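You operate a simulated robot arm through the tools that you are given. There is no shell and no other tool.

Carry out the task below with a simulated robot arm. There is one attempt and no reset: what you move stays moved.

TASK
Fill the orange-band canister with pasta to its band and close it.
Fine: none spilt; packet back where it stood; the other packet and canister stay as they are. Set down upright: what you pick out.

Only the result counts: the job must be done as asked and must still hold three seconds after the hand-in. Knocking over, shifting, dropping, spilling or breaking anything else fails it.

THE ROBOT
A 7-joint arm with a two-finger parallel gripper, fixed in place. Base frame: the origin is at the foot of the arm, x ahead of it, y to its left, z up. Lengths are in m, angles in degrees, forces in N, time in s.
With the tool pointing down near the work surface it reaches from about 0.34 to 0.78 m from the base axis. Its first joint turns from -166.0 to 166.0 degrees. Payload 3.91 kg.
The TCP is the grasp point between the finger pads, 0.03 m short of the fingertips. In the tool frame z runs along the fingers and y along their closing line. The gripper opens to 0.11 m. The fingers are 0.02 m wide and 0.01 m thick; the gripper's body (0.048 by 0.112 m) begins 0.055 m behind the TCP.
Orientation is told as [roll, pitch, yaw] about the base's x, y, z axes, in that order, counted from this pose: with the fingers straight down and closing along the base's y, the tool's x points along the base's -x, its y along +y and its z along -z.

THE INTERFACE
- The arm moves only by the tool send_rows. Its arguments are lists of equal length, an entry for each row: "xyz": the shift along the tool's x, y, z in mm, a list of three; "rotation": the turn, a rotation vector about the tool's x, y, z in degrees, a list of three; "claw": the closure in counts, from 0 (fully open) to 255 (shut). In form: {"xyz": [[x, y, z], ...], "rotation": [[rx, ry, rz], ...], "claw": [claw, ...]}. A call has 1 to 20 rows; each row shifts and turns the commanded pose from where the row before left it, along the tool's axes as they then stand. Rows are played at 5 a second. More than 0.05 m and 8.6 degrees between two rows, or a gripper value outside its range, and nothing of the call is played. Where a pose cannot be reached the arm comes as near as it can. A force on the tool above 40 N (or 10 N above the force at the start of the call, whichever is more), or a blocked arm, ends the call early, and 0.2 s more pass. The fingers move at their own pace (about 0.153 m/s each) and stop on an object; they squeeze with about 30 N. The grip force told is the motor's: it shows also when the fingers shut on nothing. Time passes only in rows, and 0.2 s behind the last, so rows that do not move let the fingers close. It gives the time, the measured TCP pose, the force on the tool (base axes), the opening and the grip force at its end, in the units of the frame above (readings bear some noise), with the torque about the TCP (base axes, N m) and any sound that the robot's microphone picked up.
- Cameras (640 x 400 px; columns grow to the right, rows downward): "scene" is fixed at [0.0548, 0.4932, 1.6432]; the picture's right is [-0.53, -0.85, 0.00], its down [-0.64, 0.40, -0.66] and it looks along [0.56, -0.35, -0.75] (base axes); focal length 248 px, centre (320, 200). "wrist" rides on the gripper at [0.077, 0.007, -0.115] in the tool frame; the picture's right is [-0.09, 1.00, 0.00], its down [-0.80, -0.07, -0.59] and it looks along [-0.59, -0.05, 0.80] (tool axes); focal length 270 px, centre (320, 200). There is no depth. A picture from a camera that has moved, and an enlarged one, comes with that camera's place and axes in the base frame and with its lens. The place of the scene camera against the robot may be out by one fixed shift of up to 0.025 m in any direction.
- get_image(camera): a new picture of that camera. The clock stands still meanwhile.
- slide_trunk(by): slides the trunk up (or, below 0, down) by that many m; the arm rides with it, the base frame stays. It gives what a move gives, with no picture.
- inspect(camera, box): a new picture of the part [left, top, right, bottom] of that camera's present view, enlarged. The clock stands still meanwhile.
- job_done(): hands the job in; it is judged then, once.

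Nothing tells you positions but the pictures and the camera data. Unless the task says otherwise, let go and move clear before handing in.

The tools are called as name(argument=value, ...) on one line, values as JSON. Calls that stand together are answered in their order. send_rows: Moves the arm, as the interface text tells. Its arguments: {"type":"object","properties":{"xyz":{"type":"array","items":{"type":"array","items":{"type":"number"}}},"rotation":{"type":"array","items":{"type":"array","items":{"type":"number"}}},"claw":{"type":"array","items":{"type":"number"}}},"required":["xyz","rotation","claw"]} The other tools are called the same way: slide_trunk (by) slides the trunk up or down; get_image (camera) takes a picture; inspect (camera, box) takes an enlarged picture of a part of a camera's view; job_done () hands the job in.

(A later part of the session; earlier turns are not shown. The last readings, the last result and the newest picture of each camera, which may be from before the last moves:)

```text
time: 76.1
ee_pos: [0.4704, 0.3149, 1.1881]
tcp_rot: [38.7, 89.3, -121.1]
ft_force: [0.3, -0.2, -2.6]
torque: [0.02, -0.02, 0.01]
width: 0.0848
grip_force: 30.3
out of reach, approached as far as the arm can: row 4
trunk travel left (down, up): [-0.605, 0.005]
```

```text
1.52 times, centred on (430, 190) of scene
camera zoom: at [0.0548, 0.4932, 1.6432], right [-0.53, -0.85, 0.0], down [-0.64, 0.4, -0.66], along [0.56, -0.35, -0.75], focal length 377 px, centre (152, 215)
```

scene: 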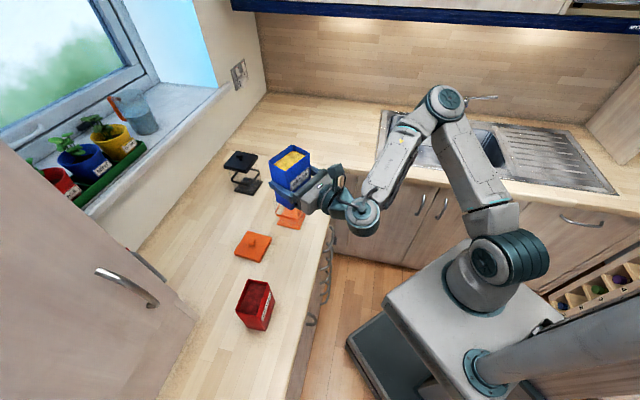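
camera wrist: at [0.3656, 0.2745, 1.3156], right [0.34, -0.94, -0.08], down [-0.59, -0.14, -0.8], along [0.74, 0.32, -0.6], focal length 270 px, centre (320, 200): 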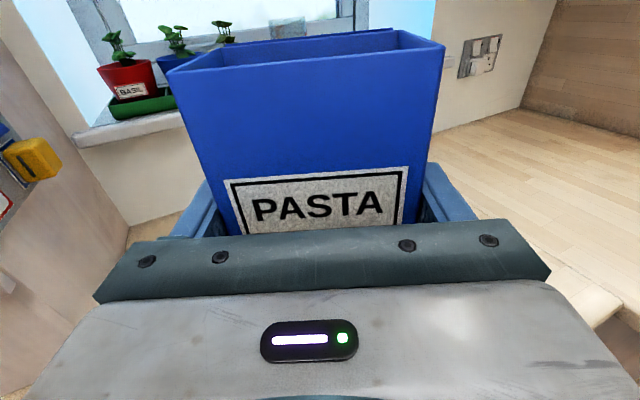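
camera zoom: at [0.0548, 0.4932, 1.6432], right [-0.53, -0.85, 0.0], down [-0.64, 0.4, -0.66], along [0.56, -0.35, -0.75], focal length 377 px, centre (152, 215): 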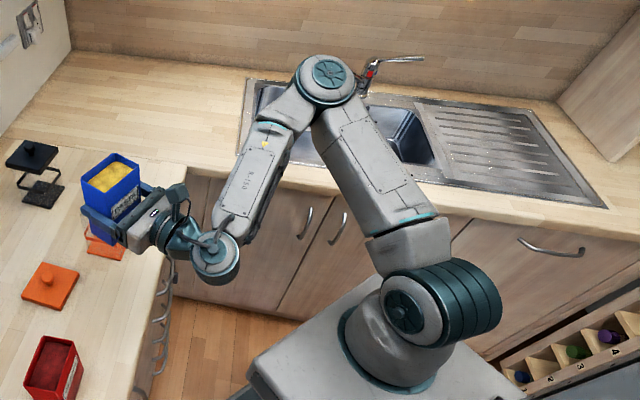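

Mostly free now. I'll turn the tool further right (toward azimuth 0°), which relieves the limited joint; the packet stays upright.

send_rows(xyz=[[3, 0, 0], [3, 0, 0], [3, 0, 0], [0, 0, 0], [0, 0, 0]], rotation=[[-5, 0, 0], [-5, 0, 0], [-5, 0, 0], [-5, 0, 0], [0, 0, 0]], claw=[255, 255, 255, 255, 255])

get_image(camera="wrist")

inspect(camera="scene", box=[220, 60, 640, 320])

```text
time: 77.3
ee_pos: [0.4911, 0.2547, 1.2068]
tcp_rot: [58.0, 89.5, -121.7]
ft_force: [0.6, 0.4, -1.9]
torque: [0.0, -0.01, -0.01]
width: 0.0847
grip_force: 30.0
out of reach, approached as far as the arm can: row 1, 2, 3, 4
trunk travel left (down, up): [-0.605, 0.005]
```

```text
taken
camera wrist: at [0.3788, 0.2471, 1.2851], right [0.0, -1.0, -0.08], down [-0.6, 0.06, -0.8], along [0.8, 0.05, -0.6], focal length 270 px, centre (320, 200)
```

wrist: 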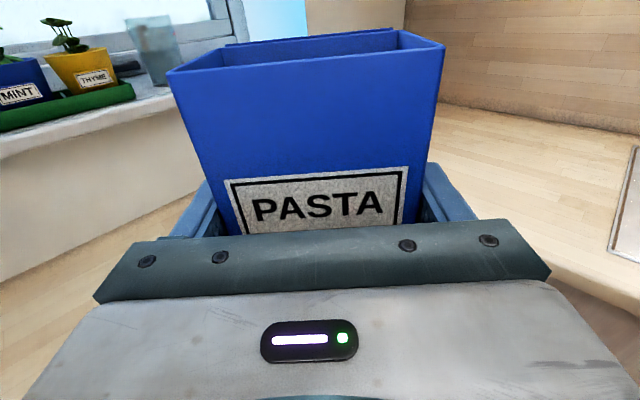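

```text
1.52 times, centred on (430, 190) of scene
camera zoom: at [0.0548, 0.4932, 1.6432], right [-0.53, -0.85, 0.0], down [-0.64, 0.4, -0.66], along [0.56, -0.35, -0.75], focal length 377 px, centre (152, 215)
```

zoom: 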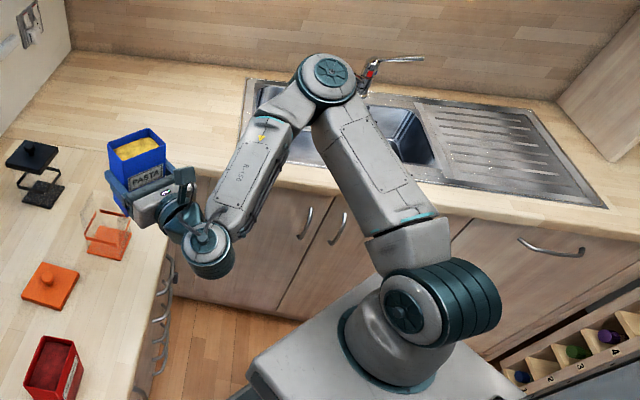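

The arm keeps pivoting about the wrist. I'll probe which directions are free with small steps, well above everything.

send_rows(xyz=[[0, 0, 10], [0, 0, 10], [0, 0, 10], [0, 0, 0]], rotation=[[0, 0, 0], [0, 0, 0], [0, 0, 0], [0, 0, 0]], claw=[255, 255, 255, 255])

send_rows(xyz=[[0, -10, 0], [0, -10, 0], [0, -10, 0], [0, 0, 0]], rotation=[[0, 0, 0], [0, 0, 0], [0, 0, 0], [0, 0, 0]], claw=[255, 255, 255, 255])

inspect(camera="scene", box=[220, 60, 640, 320])

```text
time: 78.3
ee_pos: [0.5214, 0.2538, 1.2058]
tcp_rot: [63.4, 89.5, -116.6]
ft_force: [0.4, 0.1, -2.6]
torque: [0.01, -0.03, 0.03]
width: 0.085
grip_force: 30.0
trunk travel left (down, up): [-0.605, 0.005]
```

```text
time: 79.3
ee_pos: [0.5208, 0.2647, 1.2043]
tcp_rot: [63.3, 89.4, -116.9]
ft_force: [-0.5, -0.6, -2.8]
torque: [0.03, 0.01, -0.01]
width: 0.0847
grip_force: 29.7
out of reach, approached as far as the arm can: row 2, 3
trunk travel left (down, up): [-0.605, 0.005]
```

```text
1.52 times, centred on (430, 190) of scene
camera zoom: at [0.0548, 0.4932, 1.6432], right [-0.53, -0.85, 0.0], down [-0.64, 0.4, -0.66], along [0.56, -0.35, -0.75], focal length 377 px, centre (152, 215)
```

zoom: 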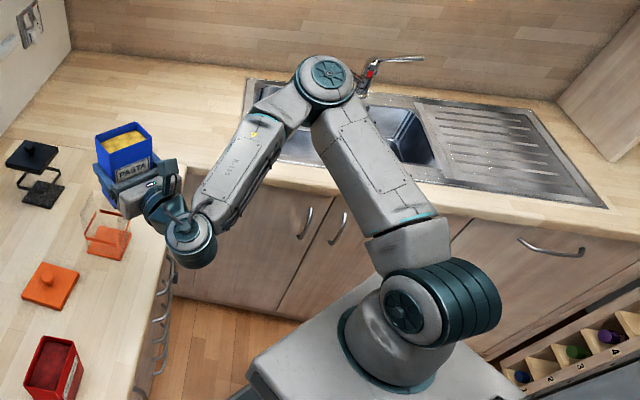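

Outward is free, leftward is limited. So azimuth ≈22° suits (it needs mostly outward motion from here). Turning back left by 22° about the wrist, then outward toward the canister.

send_rows(xyz=[[0, -18.2, -0.9], [0, -18.2, -0.9], [0, -18.2, -0.9], [0, -18.2, -0.9], [0, 0, 0]], rotation=[[5.5, 0, 0], [5.5, 0, 0], [5.5, 0, 0], [5.5, 0, 0], [0, 0, 0]], claw=[255, 255, 255, 255, 255])

send_rows(xyz=[[0, 0, 10], [0, 0, 15], [0, 0, 15], [0, 0, 10], [0, 0, 0]], rotation=[[0, 0, 0], [0, 0, 0], [0, 0, 0], [0, 0, 0], [0, 0, 0]], claw=[255, 255, 255, 255, 255])

get_image(camera="wrist")

inspect(camera="scene", box=[220, 60, 640, 320])

```text
time: 80.5
ee_pos: [0.5068, 0.3368, 1.2054]
tcp_rot: [43.7, 89.4, -114.3]
ft_force: [-0.1, -0.1, -1.6]
torque: [0.02, 0.0, -0.03]
width: 0.0848
grip_force: 30.0
trunk travel left (down, up): [-0.605, 0.005]
```

```text
time: 81.7
ee_pos: [0.5539, 0.3483, 1.2096]
tcp_rot: [31.7, 89.2, -126.2]
ft_force: [-0.4, -0.2, -2.1]
torque: [-0.03, 0.03, -0.04]
width: 0.085
grip_force: 30.4
out of reach, approached as far as the arm can: row 3, 4
trunk travel left (down, up): [-0.605, 0.005]
```

```text
taken
camera wrist: at [0.4527, 0.2985, 1.2888], right [0.37, -0.92, -0.08], down [-0.58, -0.17, -0.8], along [0.72, 0.34, -0.6], focal length 270 px, centre (320, 200)
```

wrist: 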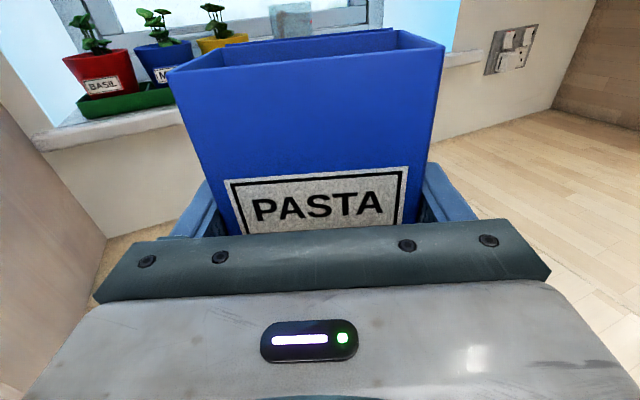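

```text
1.52 times, centred on (430, 190) of scene
camera zoom: at [0.0548, 0.4932, 1.6432], right [-0.53, -0.85, 0.0], down [-0.64, 0.4, -0.66], along [0.56, -0.35, -0.75], focal length 377 px, centre (152, 215)
```

zoom: 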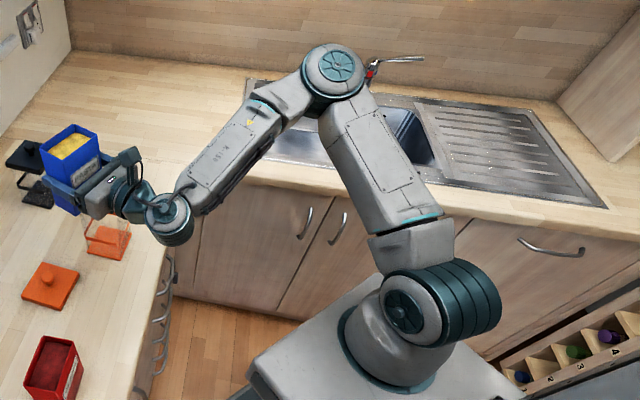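

The arm is constrained in this folded shape. A more open shape—wrist higher relative to the shoulder—should free it: I'll raise the arm by 0.3 m, then lower the trunk by about the same.

send_rows(xyz=[[10, 0, 0], [20, 0, 0], [25, 0, 0], [25, 0, 0], [25, 0, 0], [25, 0, 0], [20, 0, 0], [10, 0, 0], [0, 0, 0]], rotation=[[0, 0, 0], [0, 0, 0], [0, 0, 0], [0, 0, 0], [0, 0, 0], [0, 0, 0], [0, 0, 0], [0, 0, 0], [0, 0, 0]], claw=[255, 255, 255, 255, 255, 255, 255, 255, 255])

get_image(camera="wrist")

inspect(camera="scene", box=[220, 0, 640, 320])

```text
time: 83.7
ee_pos: [0.5548, 0.3488, 1.3693]
tcp_rot: [41.6, 89.5, -116.4]
ft_force: [0.4, 0.1, -1.5]
torque: [-0.04, -0.01, 0.0]
width: 0.085
grip_force: 30.1
trunk travel left (down, up): [-0.605, 0.005]
```

```text
taken
camera wrist: at [0.4528, 0.2987, 1.4477], right [0.37, -0.92, -0.08], down [-0.58, -0.16, -0.8], along [0.72, 0.34, -0.6], focal length 270 px, centre (320, 200)
```

wrist: 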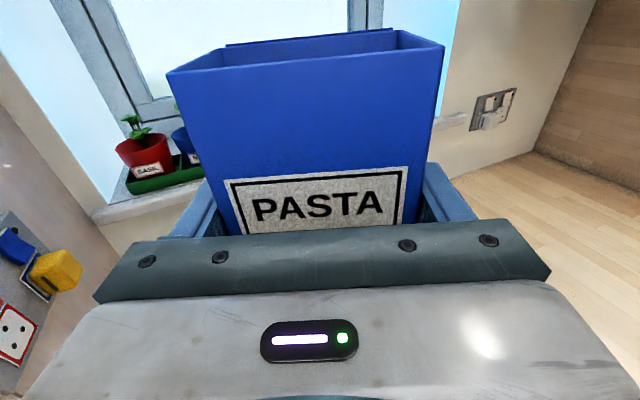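

```text
1.25 times, centred on (430, 160) of scene
camera zoom: at [0.0548, 0.4932, 1.6432], right [-0.53, -0.85, 0.0], down [-0.64, 0.4, -0.66], along [0.56, -0.35, -0.75], focal length 309 px, centre (182, 250)
```

zoom: 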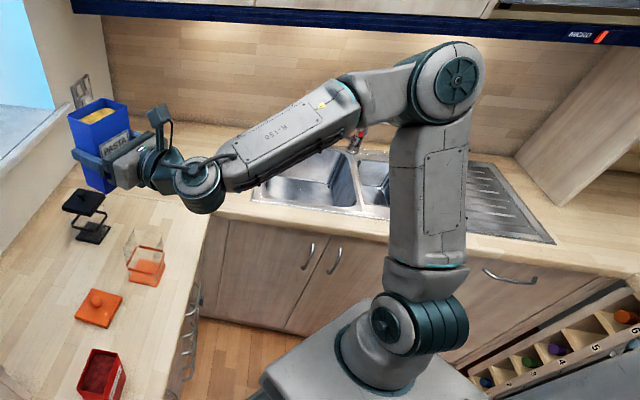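

Now the arm is in a comfortable shape (no limits flagged), packet upright. I lower the trunk so the packet comes down near the canister, stopping above the mouth.

slide_trunk(by=-0.215)

get_image(camera="scene")

inspect(camera="scene", box=[240, 130, 340, 240])

```text
time: 86.0
ee_pos: [0.5545, 0.3477, 1.1549]
tcp_rot: [42.9, 89.5, -115.1]
ft_force: [0.3, 0.6, -1.6]
torque: [0.0, -0.01, -0.01]
width: 0.0851
grip_force: 30.1
trunk travel left (down, up): [-0.39, 0.22]
```

```text
taken
```

scene: 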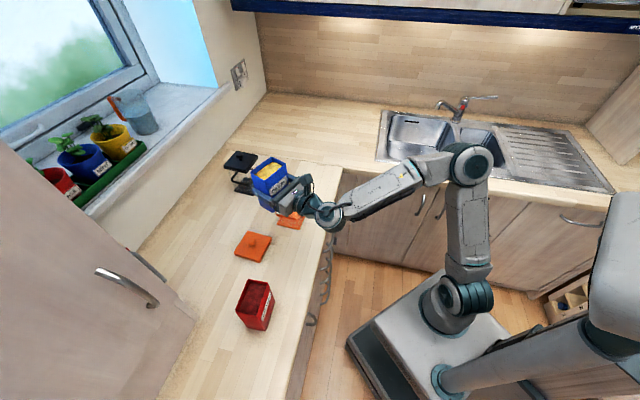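

```text
3.64 times, centred on (290, 185) of scene
camera zoom: at [0.0548, 0.4932, 1.6432], right [-0.53, -0.85, 0.0], down [-0.64, 0.4, -0.66], along [0.56, -0.35, -0.75], focal length 900 px, centre (429, 254)
```

zoom: 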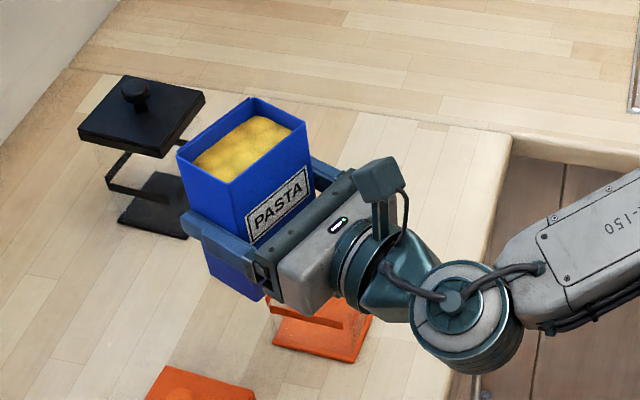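

Aligning the lip over the canister (8 mm outward, 15 mm sideways), packet still upright.

send_rows(xyz=[[-2, 7.5, 4], [-2, 7.8, 4], [0, 0, 0]], rotation=[[0, 0.25, 0], [0, 0.25, 0], [0, 0, 0]], claw=[255, 255, 255])

get_image(camera="wrist")

inspect(camera="scene", box=[240, 130, 340, 240])

```text
time: 86.8
ee_pos: [0.5662, 0.338, 1.1487]
tcp_rot: [101.4, 89.6, -56.7]
ft_force: [0.0, 0.0, -1.1]
torque: [0.02, 0.01, 0.01]
width: 0.0848
grip_force: 30.3
trunk travel left (down, up): [-0.39, 0.22]
```

```text
taken
camera wrist: at [0.4647, 0.2877, 1.2271], right [0.37, -0.92, -0.08], down [-0.57, -0.16, -0.8], along [0.73, 0.35, -0.59], focal length 270 px, centre (320, 200)
```

wrist: 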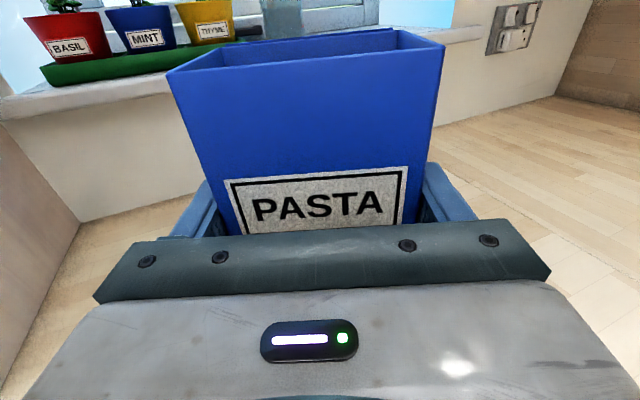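

```text
3.64 times, centred on (290, 185) of scene
camera zoom: at [0.0548, 0.4932, 1.6432], right [-0.53, -0.85, 0.0], down [-0.64, 0.4, -0.66], along [0.56, -0.35, -0.75], focal length 900 px, centre (429, 254)
```

zoom: 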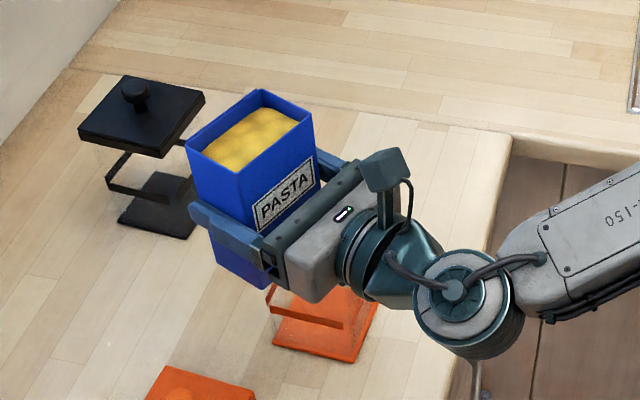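

Starting the tilt gently to 20°, keeping the lip over the canister's middle-left, and checking.

send_rows(xyz=[[-3.7, -4.3, 0], [-5.4, -4.5, 0], [-5.7, -3.7, 0], [-7.3, -2.3, 0], [0, 0, 0]], rotation=[[0, 0, 5], [0, 0, 5], [0, 0, 5], [0, 0, 5], [0, 0, 0]], claw=[255, 255, 255, 255, 255])

get_image(camera="wrist")

inspect(camera="scene", box=[240, 130, 340, 240])

```text
time: 88.0
ee_pos: [0.5606, 0.3522, 1.1318]
tcp_rot: [-91.0, 70.3, 111.1]
ft_force: [-0.4, -0.6, 9.3]
torque: [-0.14, -0.24, -0.02]
width: 0.085
grip_force: 29.5
trunk travel left (down, up): [-0.39, 0.22]
```

```text
taken
camera wrist: at [0.4679, 0.2791, 1.2021], right [0.34, -0.84, -0.42], down [-0.67, 0.09, -0.73], along [0.66, 0.53, -0.54], focal length 270 px, centre (320, 200)
```

wrist: 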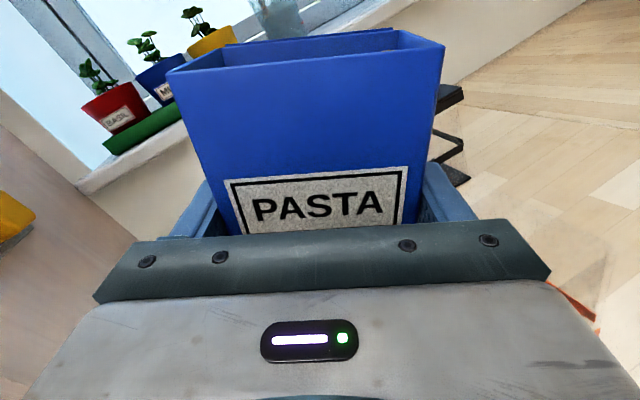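

```text
3.64 times, centred on (290, 185) of scene
camera zoom: at [0.0548, 0.4932, 1.6432], right [-0.53, -0.85, 0.0], down [-0.64, 0.4, -0.66], along [0.56, -0.35, -0.75], focal length 900 px, centre (429, 254)
```

zoom: 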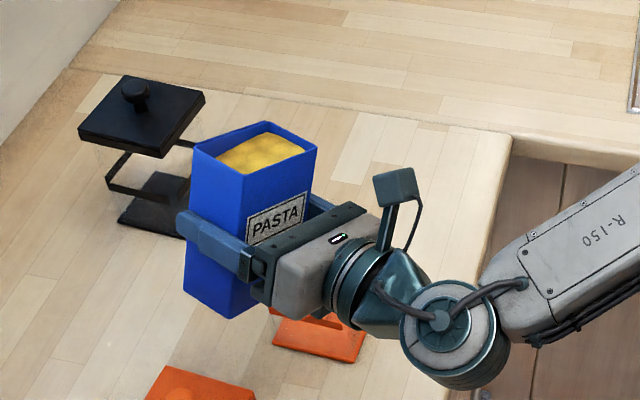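

The force jumped to +9 N: the packet's lower corner is touching the canister rim. Raising straight up right away.

send_rows(xyz=[[9.4, -3.4, 0], [14.1, -5.1, 0], [14.1, -5.1, 0], [0, 0, 0]], rotation=[[0, 0, 0], [0, 0, 0], [0, 0, 0], [0, 0, 0]], claw=[255, 255, 255, 255])

inspect(camera="scene", box=[240, 130, 340, 240])

get_image(camera="wrist")

```text
time: 89.0
ee_pos: [0.5617, 0.3544, 1.1696]
tcp_rot: [-90.2, 70.4, 111.8]
ft_force: [-0.7, -0.8, -2.7]
torque: [-0.01, 0.03, -0.03]
width: 0.085
grip_force: 29.8
trunk travel left (down, up): [-0.39, 0.22]
```

```text
3.64 times, centred on (290, 185) of scene
camera zoom: at [0.0548, 0.4932, 1.6432], right [-0.53, -0.85, 0.0], down [-0.64, 0.4, -0.66], along [0.56, -0.35, -0.75], focal length 900 px, centre (429, 254)
```

zoom: 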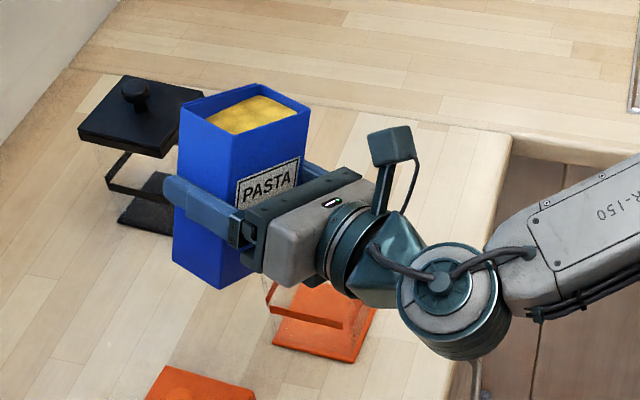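

```text
taken
camera wrist: at [0.4692, 0.2804, 1.2407], right [0.34, -0.84, -0.42], down [-0.68, 0.09, -0.73], along [0.65, 0.53, -0.54], focal length 270 px, centre (320, 200)
```

wrist: 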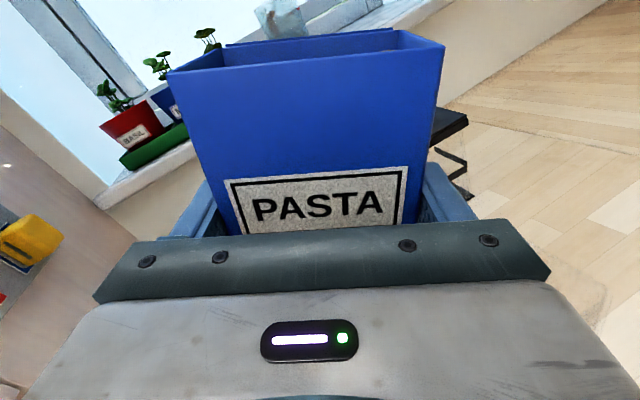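

inspect(camera="scene", box=[262, 172, 318, 236])

```text
6.25 times, centred on (290, 204) of scene
camera zoom: at [0.0548, 0.4932, 1.6432], right [-0.53, -0.85, 0.0], down [-0.64, 0.4, -0.66], along [0.56, -0.35, -0.75], focal length 1547 px, centre (508, 175)
```

zoom: 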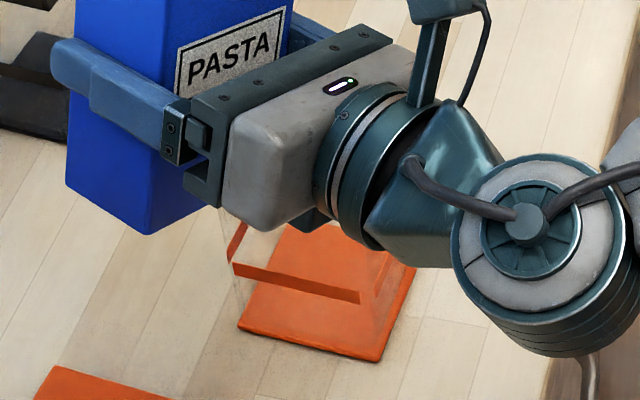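

Force is back to just the packet's weight and the canister base is exactly where it was. The rim is a bit higher than assumed (~1.055), so I'll use a higher tilt path. Now 20°→30°.

send_rows(xyz=[[-18, 2.5, 0], [-18, 5.5, 0], [0, 0, 0]], rotation=[[0, 0, 5], [0, 0, 5], [0, 0, 0]], claw=[255, 255, 255])

get_image(camera="wrist")

inspect(camera="scene", box=[240, 130, 340, 240])

```text
time: 89.8
ee_pos: [0.5581, 0.3585, 1.1335]
tcp_rot: [-90.2, 60.3, 112.0]
ft_force: [-0.2, 0.2, -2.1]
torque: [-0.01, -0.01, -0.01]
width: 0.0849
grip_force: 30.1
trunk travel left (down, up): [-0.39, 0.22]
```

```text
taken
camera wrist: at [0.4705, 0.2746, 1.1984], right [0.31, -0.76, -0.57], down [-0.72, 0.2, -0.66], along [0.62, 0.62, -0.49], focal length 270 px, centre (320, 200)
```

wrist: 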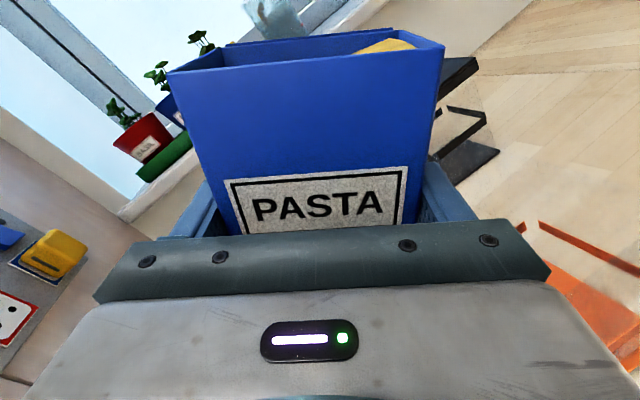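

```text
3.64 times, centred on (290, 185) of scene
camera zoom: at [0.0548, 0.4932, 1.6432], right [-0.53, -0.85, 0.0], down [-0.64, 0.4, -0.66], along [0.56, -0.35, -0.75], focal length 900 px, centre (429, 254)
```

zoom: 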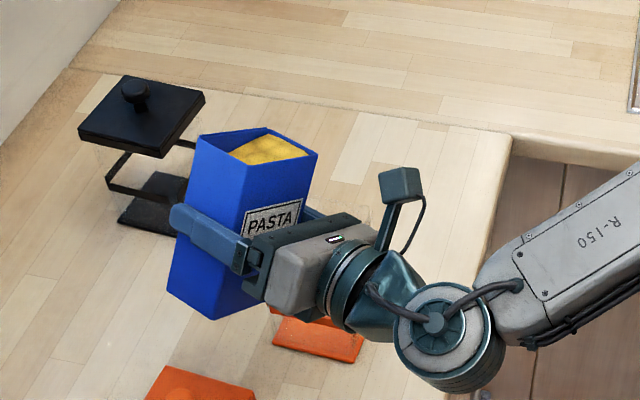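

At 30° the pasta has shifted toward the lip but not flowed. Continuing to 35° while lowering the lip closer.

send_rows(xyz=[[-8.5, 1.8, 0], [-8.5, 1.8, 0], [0, 0, 0]], rotation=[[0, 0, 2.5], [0, 0, 2.5], [0, 0, 0]], claw=[255, 255, 255])

inspect(camera="wrist", box=[160, 10, 460, 240])

inspect(camera="scene", box=[240, 130, 340, 240])

```text
time: 90.6
ee_pos: [0.5564, 0.3649, 1.1172]
tcp_rot: [-90.2, 55.4, 112.0]
ft_force: [-1.1, 0.5, -2.3]
torque: [0.0, -0.02, -0.01]
width: 0.0852
grip_force: 30.1
trunk travel left (down, up): [-0.39, 0.22]
```

```text
1.74 times, centred on (310, 125) of wrist
camera zoom: at [0.4705, 0.2749, 1.1776], right [0.29, -0.71, -0.64], down [-0.74, 0.25, -0.62], along [0.6, 0.65, -0.46], focal length 470 px, centre (337, 330)
```

zoom: 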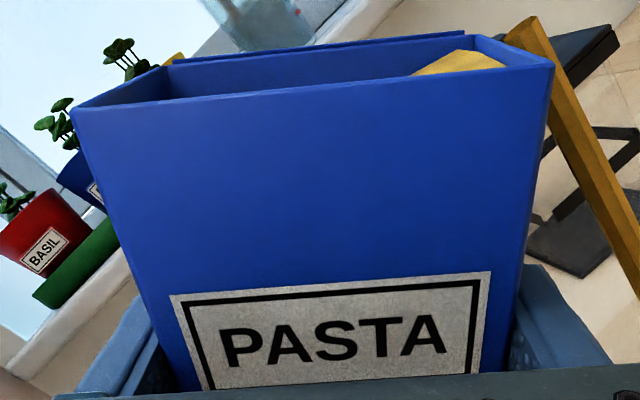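

```text
3.64 times, centred on (290, 185) of scene
camera zoom: at [0.0548, 0.4932, 1.6432], right [-0.53, -0.85, 0.0], down [-0.64, 0.4, -0.66], along [0.56, -0.35, -0.75], focal length 900 px, centre (429, 254)
```

zoom: 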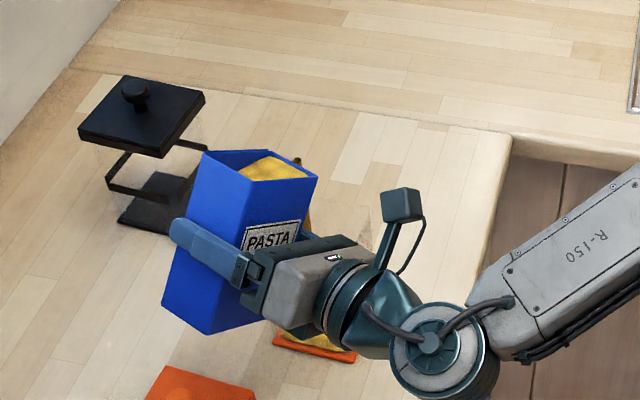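

Pasta is now flowing as a stream over the lip at about 35°. Holding here briefly and watching where it lands and how it fills.

send_rows(xyz=[[0, 0, 0]], rotation=[[0, 0, 0]], claw=[255])

get_image(camera="wrist")

inspect(camera="scene", box=[250, 160, 330, 240])

```text
time: 91.0
ee_pos: [0.555, 0.3649, 1.1176]
tcp_rot: [-90.0, 55.4, 111.9]
ft_force: [0.6, -0.3, -2.1]
torque: [0.0, 0.0, 0.02]
width: 0.0847
grip_force: 30.2
trunk travel left (down, up): [-0.39, 0.22]
```

```text
taken
camera wrist: at [0.4706, 0.2748, 1.1777], right [0.29, -0.71, -0.64], down [-0.74, 0.25, -0.62], along [0.6, 0.65, -0.46], focal length 270 px, centre (320, 200)
```

wrist: 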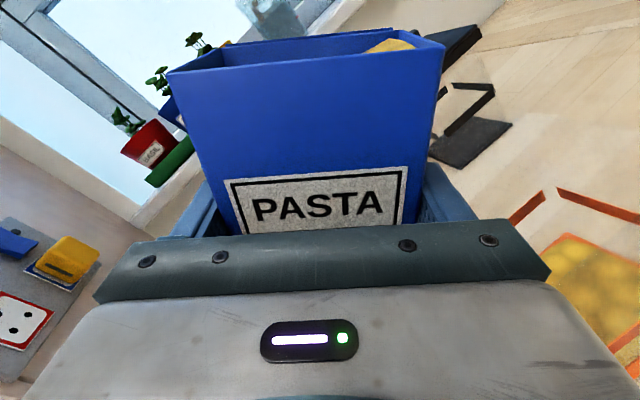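

```text
5.00 times, centred on (290, 200) of scene
camera zoom: at [0.0548, 0.4932, 1.6432], right [-0.53, -0.85, 0.0], down [-0.64, 0.4, -0.66], along [0.56, -0.35, -0.75], focal length 1238 px, centre (470, 200)
```

zoom: 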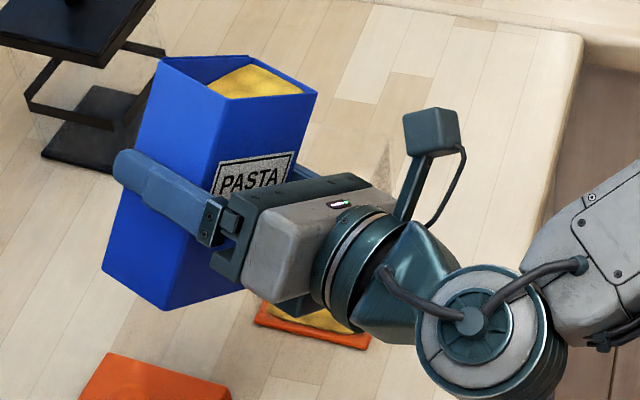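

The flow stops by itself once the surface levels at the lip, so the tilt sets the amount. I continue in small steps: to 40°, hold, look.

send_rows(xyz=[[-3.9, 2.1, 1], [-3.8, 2.1, 0], [0, 0, 0], [0, 0, 0], [0, 0, 0]], rotation=[[0, 0, 2.5], [0, 0, 2.5], [0, 0, 0], [0, 0, 0], [0, 0, 0]], claw=[255, 255, 255, 255, 255])

get_image(camera="wrist")

inspect(camera="scene", box=[250, 160, 330, 240])

```text
time: 92.2
ee_pos: [0.556, 0.3661, 1.1085]
tcp_rot: [-90.1, 50.4, 111.9]
ft_force: [-0.4, -0.4, -2.7]
torque: [0.0, 0.0, -0.04]
width: 0.0849
grip_force: 30.1
trunk travel left (down, up): [-0.39, 0.22]
```

```text
taken
camera wrist: at [0.4722, 0.2714, 1.1642], right [0.27, -0.66, -0.7], down [-0.76, 0.3, -0.57], along [0.59, 0.69, -0.42], focal length 270 px, centre (320, 200)
```

wrist: 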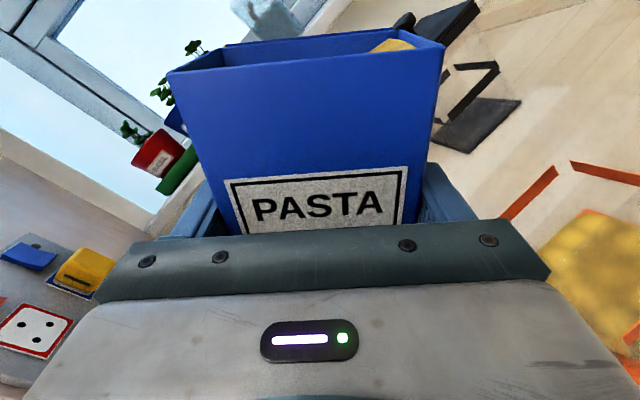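

```text
5.00 times, centred on (290, 200) of scene
camera zoom: at [0.0548, 0.4932, 1.6432], right [-0.53, -0.85, 0.0], down [-0.64, 0.4, -0.66], along [0.56, -0.35, -0.75], focal length 1238 px, centre (470, 200)
```

zoom: 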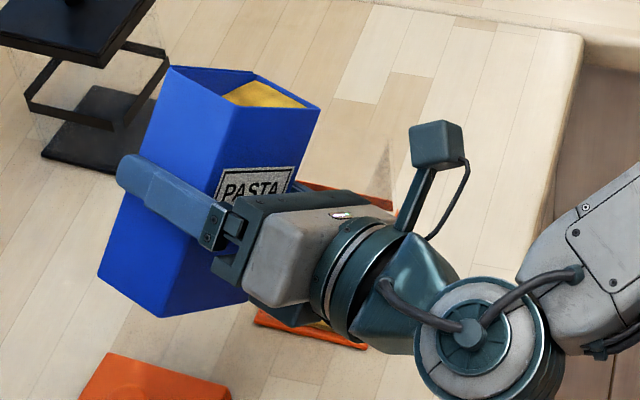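

Filling cleanly, nothing outside. On to 50°.

send_rows(xyz=[[0.1, -1, 1], [0.1, -1, 0], [0.1, -1, 0], [0.2, -1, 0], [0, 0, 0], [0, 0, 0], [0, 0, 0]], rotation=[[0, 0, 2.5], [0, 0, 2.5], [0, 0, 2.5], [0, 0, 2.5], [0, 0, 0], [0, 0, 0], [0, 0, 0]], claw=[255, 255, 255, 255, 255, 255, 255])

get_image(camera="wrist")

inspect(camera="scene", box=[250, 160, 330, 240])

```text
time: 93.8
ee_pos: [0.5577, 0.3685, 1.1095]
tcp_rot: [-90.1, 40.4, 111.9]
ft_force: [0.2, 0.1, -1.9]
torque: [-0.05, -0.03, -0.05]
width: 0.0851
grip_force: 30.2
trunk travel left (down, up): [-0.39, 0.22]
```

```text
taken
camera wrist: at [0.4762, 0.2664, 1.1569], right [0.22, -0.54, -0.82], down [-0.8, 0.39, -0.47], along [0.56, 0.75, -0.34], focal length 270 px, centre (320, 200)
```

wrist: 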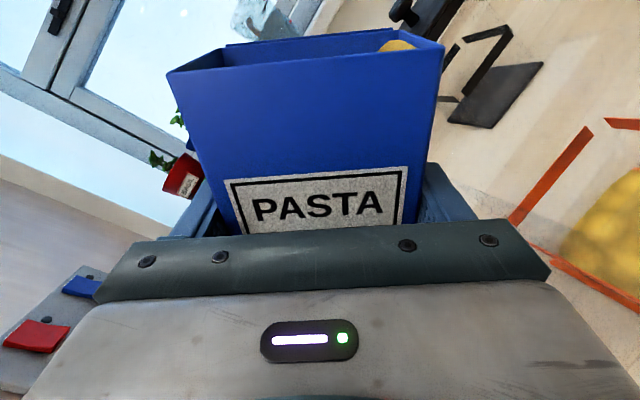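

```text
5.00 times, centred on (290, 200) of scene
camera zoom: at [0.0548, 0.4932, 1.6432], right [-0.53, -0.85, 0.0], down [-0.64, 0.4, -0.66], along [0.56, -0.35, -0.75], focal length 1238 px, centre (470, 200)
```

zoom: 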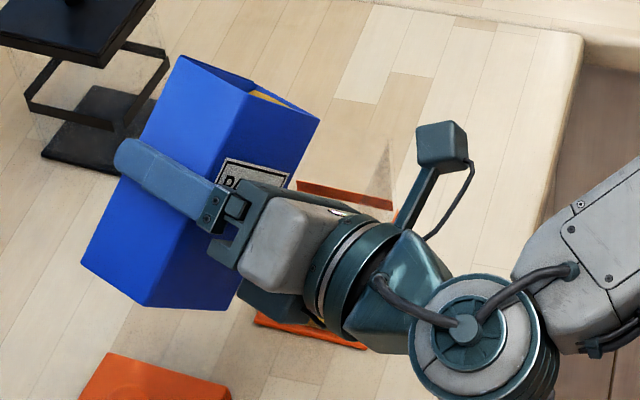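

Still clean. Continuing to 60°.

send_rows(xyz=[[0.6, -1.25, -0.5], [0.6, -1.25, -0.5], [0.75, -1.15, 0], [0.75, -1.15, 0], [0, 0, 0], [0, 0, 0], [0, 0, 0]], rotation=[[0, 0, 2.5], [0, 0, 2.5], [0, 0, 2.5], [0, 0, 2.5], [0, 0, 0], [0, 0, 0], [0, 0, 0]], claw=[255, 255, 255, 255, 255, 255, 255])

get_image(camera="wrist")

get_image(camera="scene")

```text
time: 95.4
ee_pos: [0.5557, 0.3698, 1.117]
tcp_rot: [-90.2, 30.3, 112.0]
ft_force: [-0.3, -1.3, -1.8]
torque: [-0.02, 0.03, -0.03]
width: 0.0849
grip_force: 29.6
trunk travel left (down, up): [-0.39, 0.22]
```

```text
taken
camera wrist: at [0.4772, 0.2605, 1.1505], right [0.16, -0.4, -0.9], down [-0.82, 0.45, -0.34], along [0.54, 0.8, -0.25], focal length 270 px, centre (320, 200)
```

wrist: 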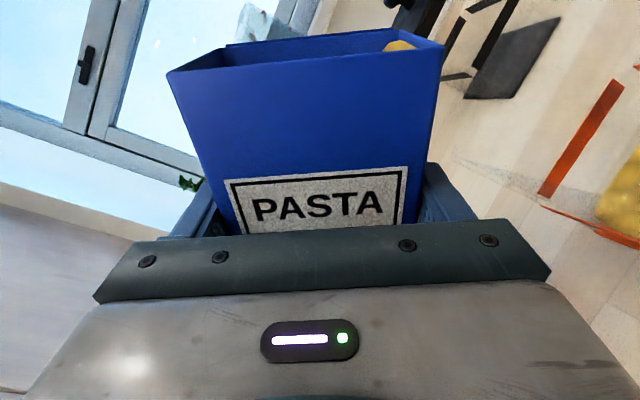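

```text
taken
```

scene: 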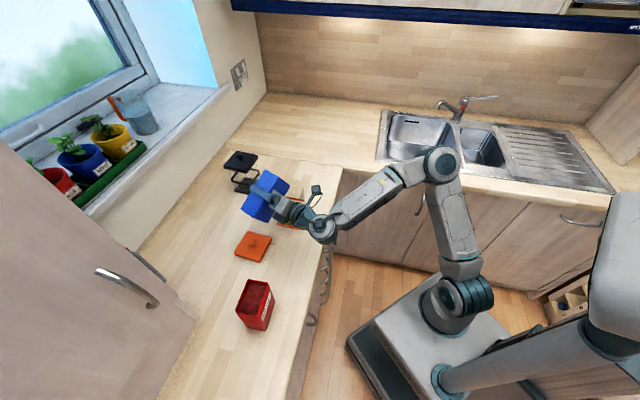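

inspect(camera="wrist", box=[480, 60, 640, 260])

inspect(camera="scene", box=[262, 180, 322, 240])

```text
2.00 times, centred on (560, 160) of wrist
camera zoom: at [0.4772, 0.2605, 1.1505], right [0.16, -0.4, -0.9], down [-0.82, 0.45, -0.34], along [0.54, 0.8, -0.25], focal length 541 px, centre (-160, 280)
```

zoom: 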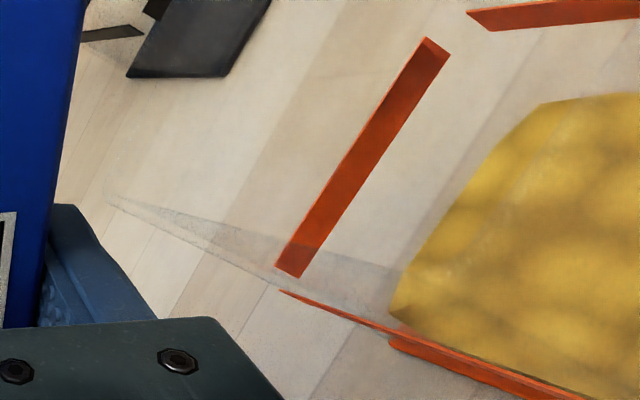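

```text
6.67 times, centred on (292, 210) of scene
camera zoom: at [0.0548, 0.4932, 1.6432], right [-0.53, -0.85, 0.0], down [-0.64, 0.4, -0.66], along [0.56, -0.35, -0.75], focal length 1650 px, centre (507, 133)
```

zoom: 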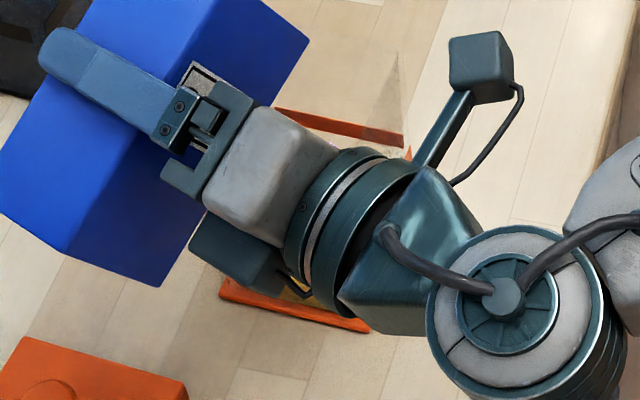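

Nothing spilled. By geometry the level is now around 3 cm; the band spans about 4.6–5.8 cm above the canister floor. Going to 70°, then I'll back off to look properly.

send_rows(xyz=[[0.7, 0.1, 0], [0.7, 0.1, 0], [0.7, 0.1, 0], [0.7, 0.1, 0], [0, 0, 0], [0, 0, 0], [0, 0, 0]], rotation=[[0, 0, 2], [0, 0, 2], [0, 0, 2], [0, 0, 2], [0, 0, 0], [0, 0, 0], [0, 0, 0]], claw=[255, 255, 255, 255, 255, 255, 255])

get_image(camera="wrist")

inspect(camera="scene", box=[262, 180, 322, 240])

```text
time: 97.0
ee_pos: [0.5564, 0.3666, 1.1164]
tcp_rot: [-90.1, 22.4, 112.0]
ft_force: [0.1, -0.5, -1.3]
torque: [0.01, -0.06, -0.04]
width: 0.0848
grip_force: 30.3
trunk travel left (down, up): [-0.39, 0.22]
```

```text
taken
camera wrist: at [0.4796, 0.2541, 1.1412], right [0.11, -0.28, -0.95], down [-0.84, 0.49, -0.24], along [0.53, 0.83, -0.18], focal length 270 px, centre (320, 200)
```

wrist: 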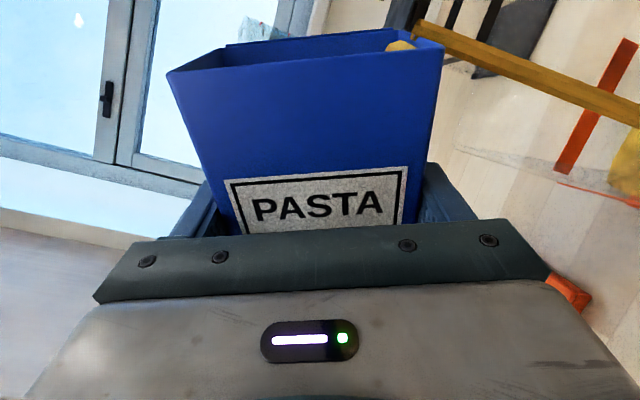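

```text
6.67 times, centred on (292, 210) of scene
camera zoom: at [0.0548, 0.4932, 1.6432], right [-0.53, -0.85, 0.0], down [-0.64, 0.4, -0.66], along [0.56, -0.35, -0.75], focal length 1650 px, centre (507, 133)
```

zoom: 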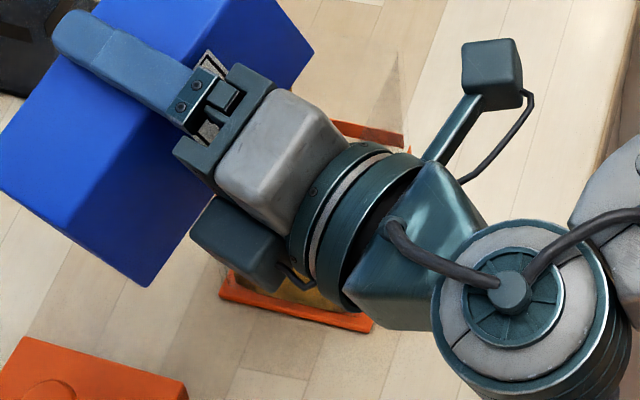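

Still flowing at 68°. Hold until it stops.

send_rows(xyz=[[0, 0, 0], [0, 0, 0], [0, 0, 0]], rotation=[[0, 0, 0], [0, 0, 0], [0, 0, 0]], claw=[255, 255, 255])

get_image(camera="wrist")

inspect(camera="wrist", box=[440, 0, 640, 230])

```text
time: 97.8
ee_pos: [0.5565, 0.3667, 1.1177]
tcp_rot: [-90.1, 22.3, 112.0]
ft_force: [0.2, 0.1, -1.6]
torque: [-0.04, -0.05, -0.01]
width: 0.0847
grip_force: 30.4
trunk travel left (down, up): [-0.39, 0.22]
```

```text
taken
camera wrist: at [0.4796, 0.2541, 1.1413], right [0.11, -0.28, -0.95], down [-0.84, 0.49, -0.24], along [0.53, 0.83, -0.18], focal length 270 px, centre (320, 200)
```

wrist: 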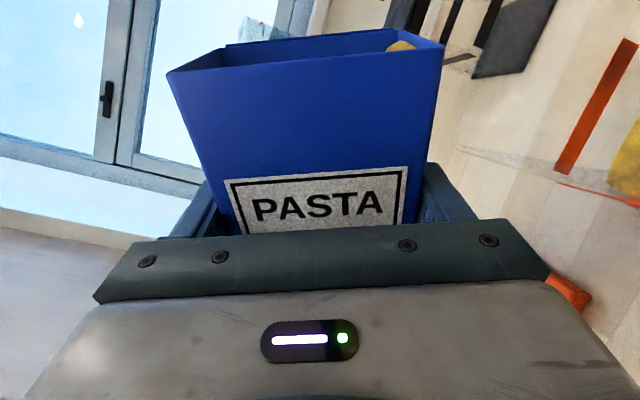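

```text
1.74 times, centred on (540, 115) of wrist
camera zoom: at [0.4796, 0.2541, 1.1413], right [0.11, -0.28, -0.95], down [-0.84, 0.49, -0.24], along [0.53, 0.83, -0.18], focal length 470 px, centre (-63, 348)
```

zoom: 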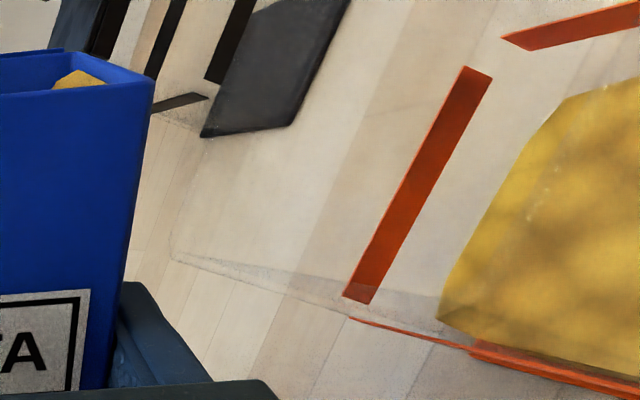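

By the corner edge of the glass I read: pasta level z≈0.937, band z≈0.970–0.980. So more is needed. Continuing to 75°, then 80°.

send_rows(xyz=[[0.7, -0.5, 0], [0.7, -0.5, 0], [0.7, -0.5, 0], [0.9, -0.2, 0], [0.9, -0.2, 0], [0, 0, 0], [0, 0, 0], [0, 0, 0], [0, 0, 0], [0, 0, 0]], rotation=[[0, 0, 2.4], [0, 0, 2.4], [0, 0, 2.4], [0, 0, 2.5], [0, 0, 2.5], [0, 0, 0], [0, 0, 0], [0, 0, 0], [0, 0, 0], [0, 0, 0]], claw=[255, 255, 255, 255, 255, 255, 255, 255, 255, 255])

get_image(camera="wrist")

get_image(camera="scene")

inspect(camera="wrist", box=[440, 0, 640, 230])

```text
time: 100.0
ee_pos: [0.5578, 0.3632, 1.1207]
tcp_rot: [-90.1, 10.2, 112.1]
ft_force: [0.5, -0.1, -0.3]
torque: [-0.06, 0.02, 0.01]
width: 0.085
grip_force: 29.6
trunk travel left (down, up): [-0.39, 0.22]
```

```text
taken
camera wrist: at [0.4823, 0.2481, 1.1282], right [0.04, -0.08, -1.0], down [-0.85, 0.52, -0.07], along [0.52, 0.85, -0.05], focal length 270 px, centre (320, 200)
```

wrist: 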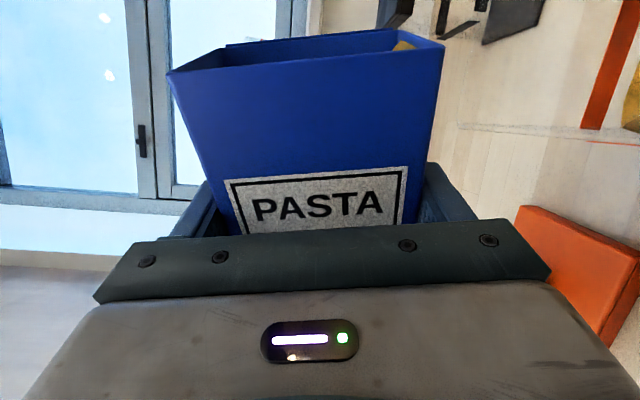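

```text
taken
```

scene: 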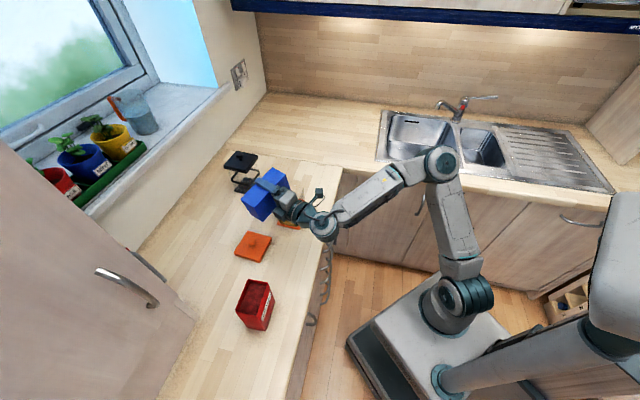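

```text
1.74 times, centred on (540, 115) of wrist
camera zoom: at [0.4823, 0.2481, 1.1282], right [0.04, -0.08, -1.0], down [-0.85, 0.52, -0.07], along [0.52, 0.85, -0.05], focal length 470 px, centre (-63, 348)
```

zoom: 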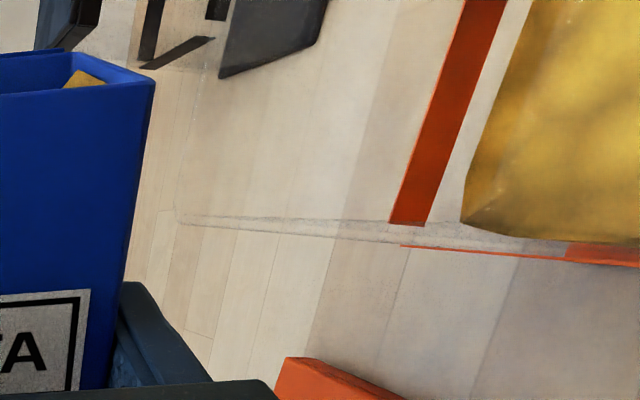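

Level is now z≈0.957; band bottom 0.969, top 0.981. A bit more: to 85° and hold.

send_rows(xyz=[[1.5, -0.1, 0], [1.5, -0.1, 0], [0, 0, 0], [0, 0, 0], [0, 0, 0], [0, 0, 0]], rotation=[[0, 0, 2], [0, 0, 2], [0, 0, 0], [0, 0, 0], [0, 0, 0], [0, 0, 0]], claw=[255, 255, 255, 255, 255, 255])

get_image(camera="wrist")

inspect(camera="wrist", box=[440, 0, 640, 230])

```text
time: 101.4
ee_pos: [0.5599, 0.3603, 1.121]
tcp_rot: [-90.0, 6.2, 112.0]
ft_force: [-0.2, -0.2, -1.3]
torque: [-0.03, -0.01, -0.02]
width: 0.0846
grip_force: 29.7
trunk travel left (down, up): [-0.39, 0.22]
```

```text
taken
camera wrist: at [0.4831, 0.245, 1.1235], right [0.01, -0.02, -1.0], down [-0.85, 0.52, -0.02], along [0.52, 0.85, -0.01], focal length 270 px, centre (320, 200)
```

wrist: 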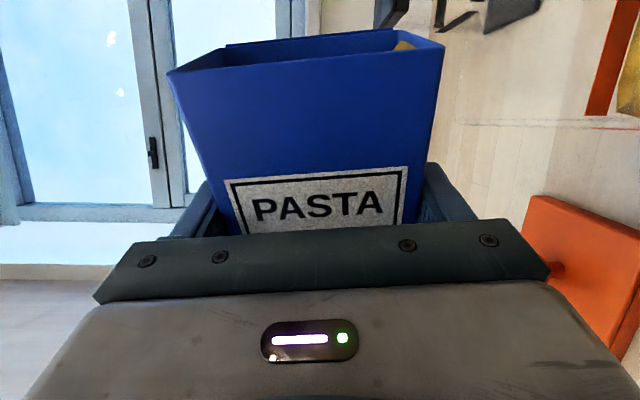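

```text
1.74 times, centred on (540, 115) of wrist
camera zoom: at [0.4831, 0.245, 1.1235], right [0.01, -0.02, -1.0], down [-0.85, 0.52, -0.02], along [0.52, 0.85, -0.01], focal length 470 px, centre (-63, 348)
```

zoom: 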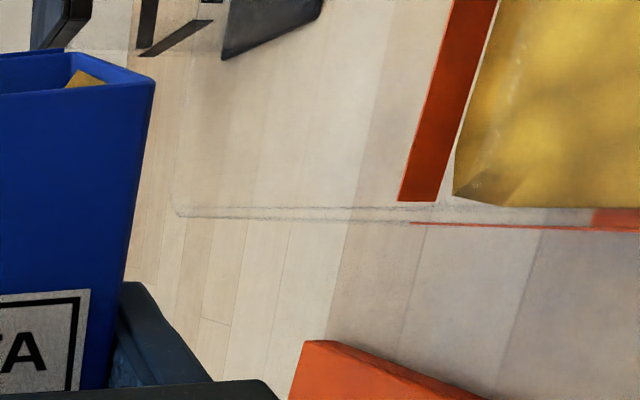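

Level ≈0.964, about 5 mm below the band's lower edge. Small steps now: +3°.

send_rows(xyz=[[0.5, -0.2, 0], [0.5, -0.2, 0], [0, 0, 0], [0, 0, 0], [0, 0, 0], [0, 0, 0]], rotation=[[0, 0, 1.5], [0, 0, 1.5], [0, 0, 0], [0, 0, 0], [0, 0, 0], [0, 0, 0]], claw=[255, 255, 255, 255, 255, 255])

inspect(camera="wrist", box=[440, 0, 640, 230])

```text
time: 102.8
ee_pos: [0.5597, 0.3599, 1.122]
tcp_rot: [-90.2, 3.2, 112.0]
ft_force: [0.4, -0.1, -0.7]
torque: [0.0, 0.0, 0.0]
width: 0.0848
grip_force: 29.5
trunk travel left (down, up): [-0.39, 0.22]
```

```text
1.74 times, centred on (540, 115) of wrist
camera zoom: at [0.4839, 0.2442, 1.1202], right [-0.01, 0.03, -1.0], down [-0.85, 0.52, 0.03], along [0.52, 0.85, 0.02], focal length 470 px, centre (-63, 348)
```

zoom: 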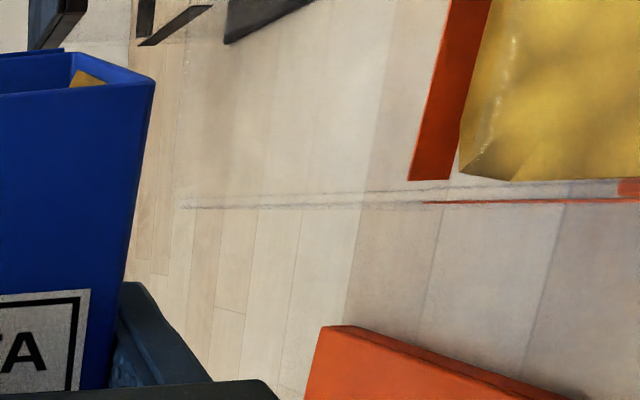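

send_rows(xyz=[[0, 0, 0], [0, 0, 0], [0, 0, 0], [0, 0, 0]], rotation=[[0, 0, 0], [0, 0, 0], [0, 0, 0], [0, 0, 0]], claw=[255, 255, 255, 255])

inspect(camera="wrist", box=[560, 0, 640, 140])

get_image(camera="wrist")

```text
time: 103.8
ee_pos: [0.5584, 0.3594, 1.1212]
tcp_rot: [-90.1, 3.2, 112.0]
ft_force: [0.3, 0.1, -0.5]
torque: [-0.02, 0.0, 0.01]
width: 0.0851
grip_force: 29.6
trunk travel left (down, up): [-0.39, 0.22]
```

```text
2.86 times, centred on (600, 70) of wrist
camera zoom: at [0.4839, 0.2442, 1.1202], right [-0.01, 0.03, -1.0], down [-0.85, 0.52, 0.03], along [0.52, 0.85, 0.02], focal length 772 px, centre (-480, 571)
```

zoom: 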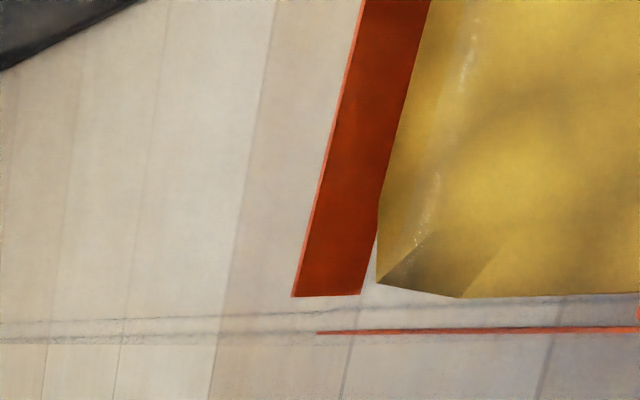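

```text
taken
camera wrist: at [0.4839, 0.2442, 1.1202], right [-0.01, 0.03, -1.0], down [-0.85, 0.52, 0.03], along [0.52, 0.85, 0.02], focal length 270 px, centre (320, 200)
```

wrist: 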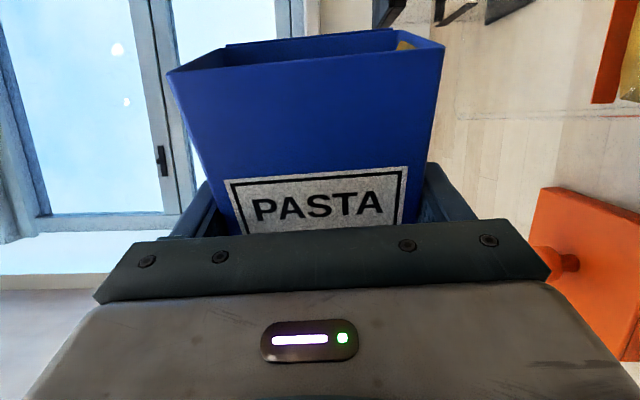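

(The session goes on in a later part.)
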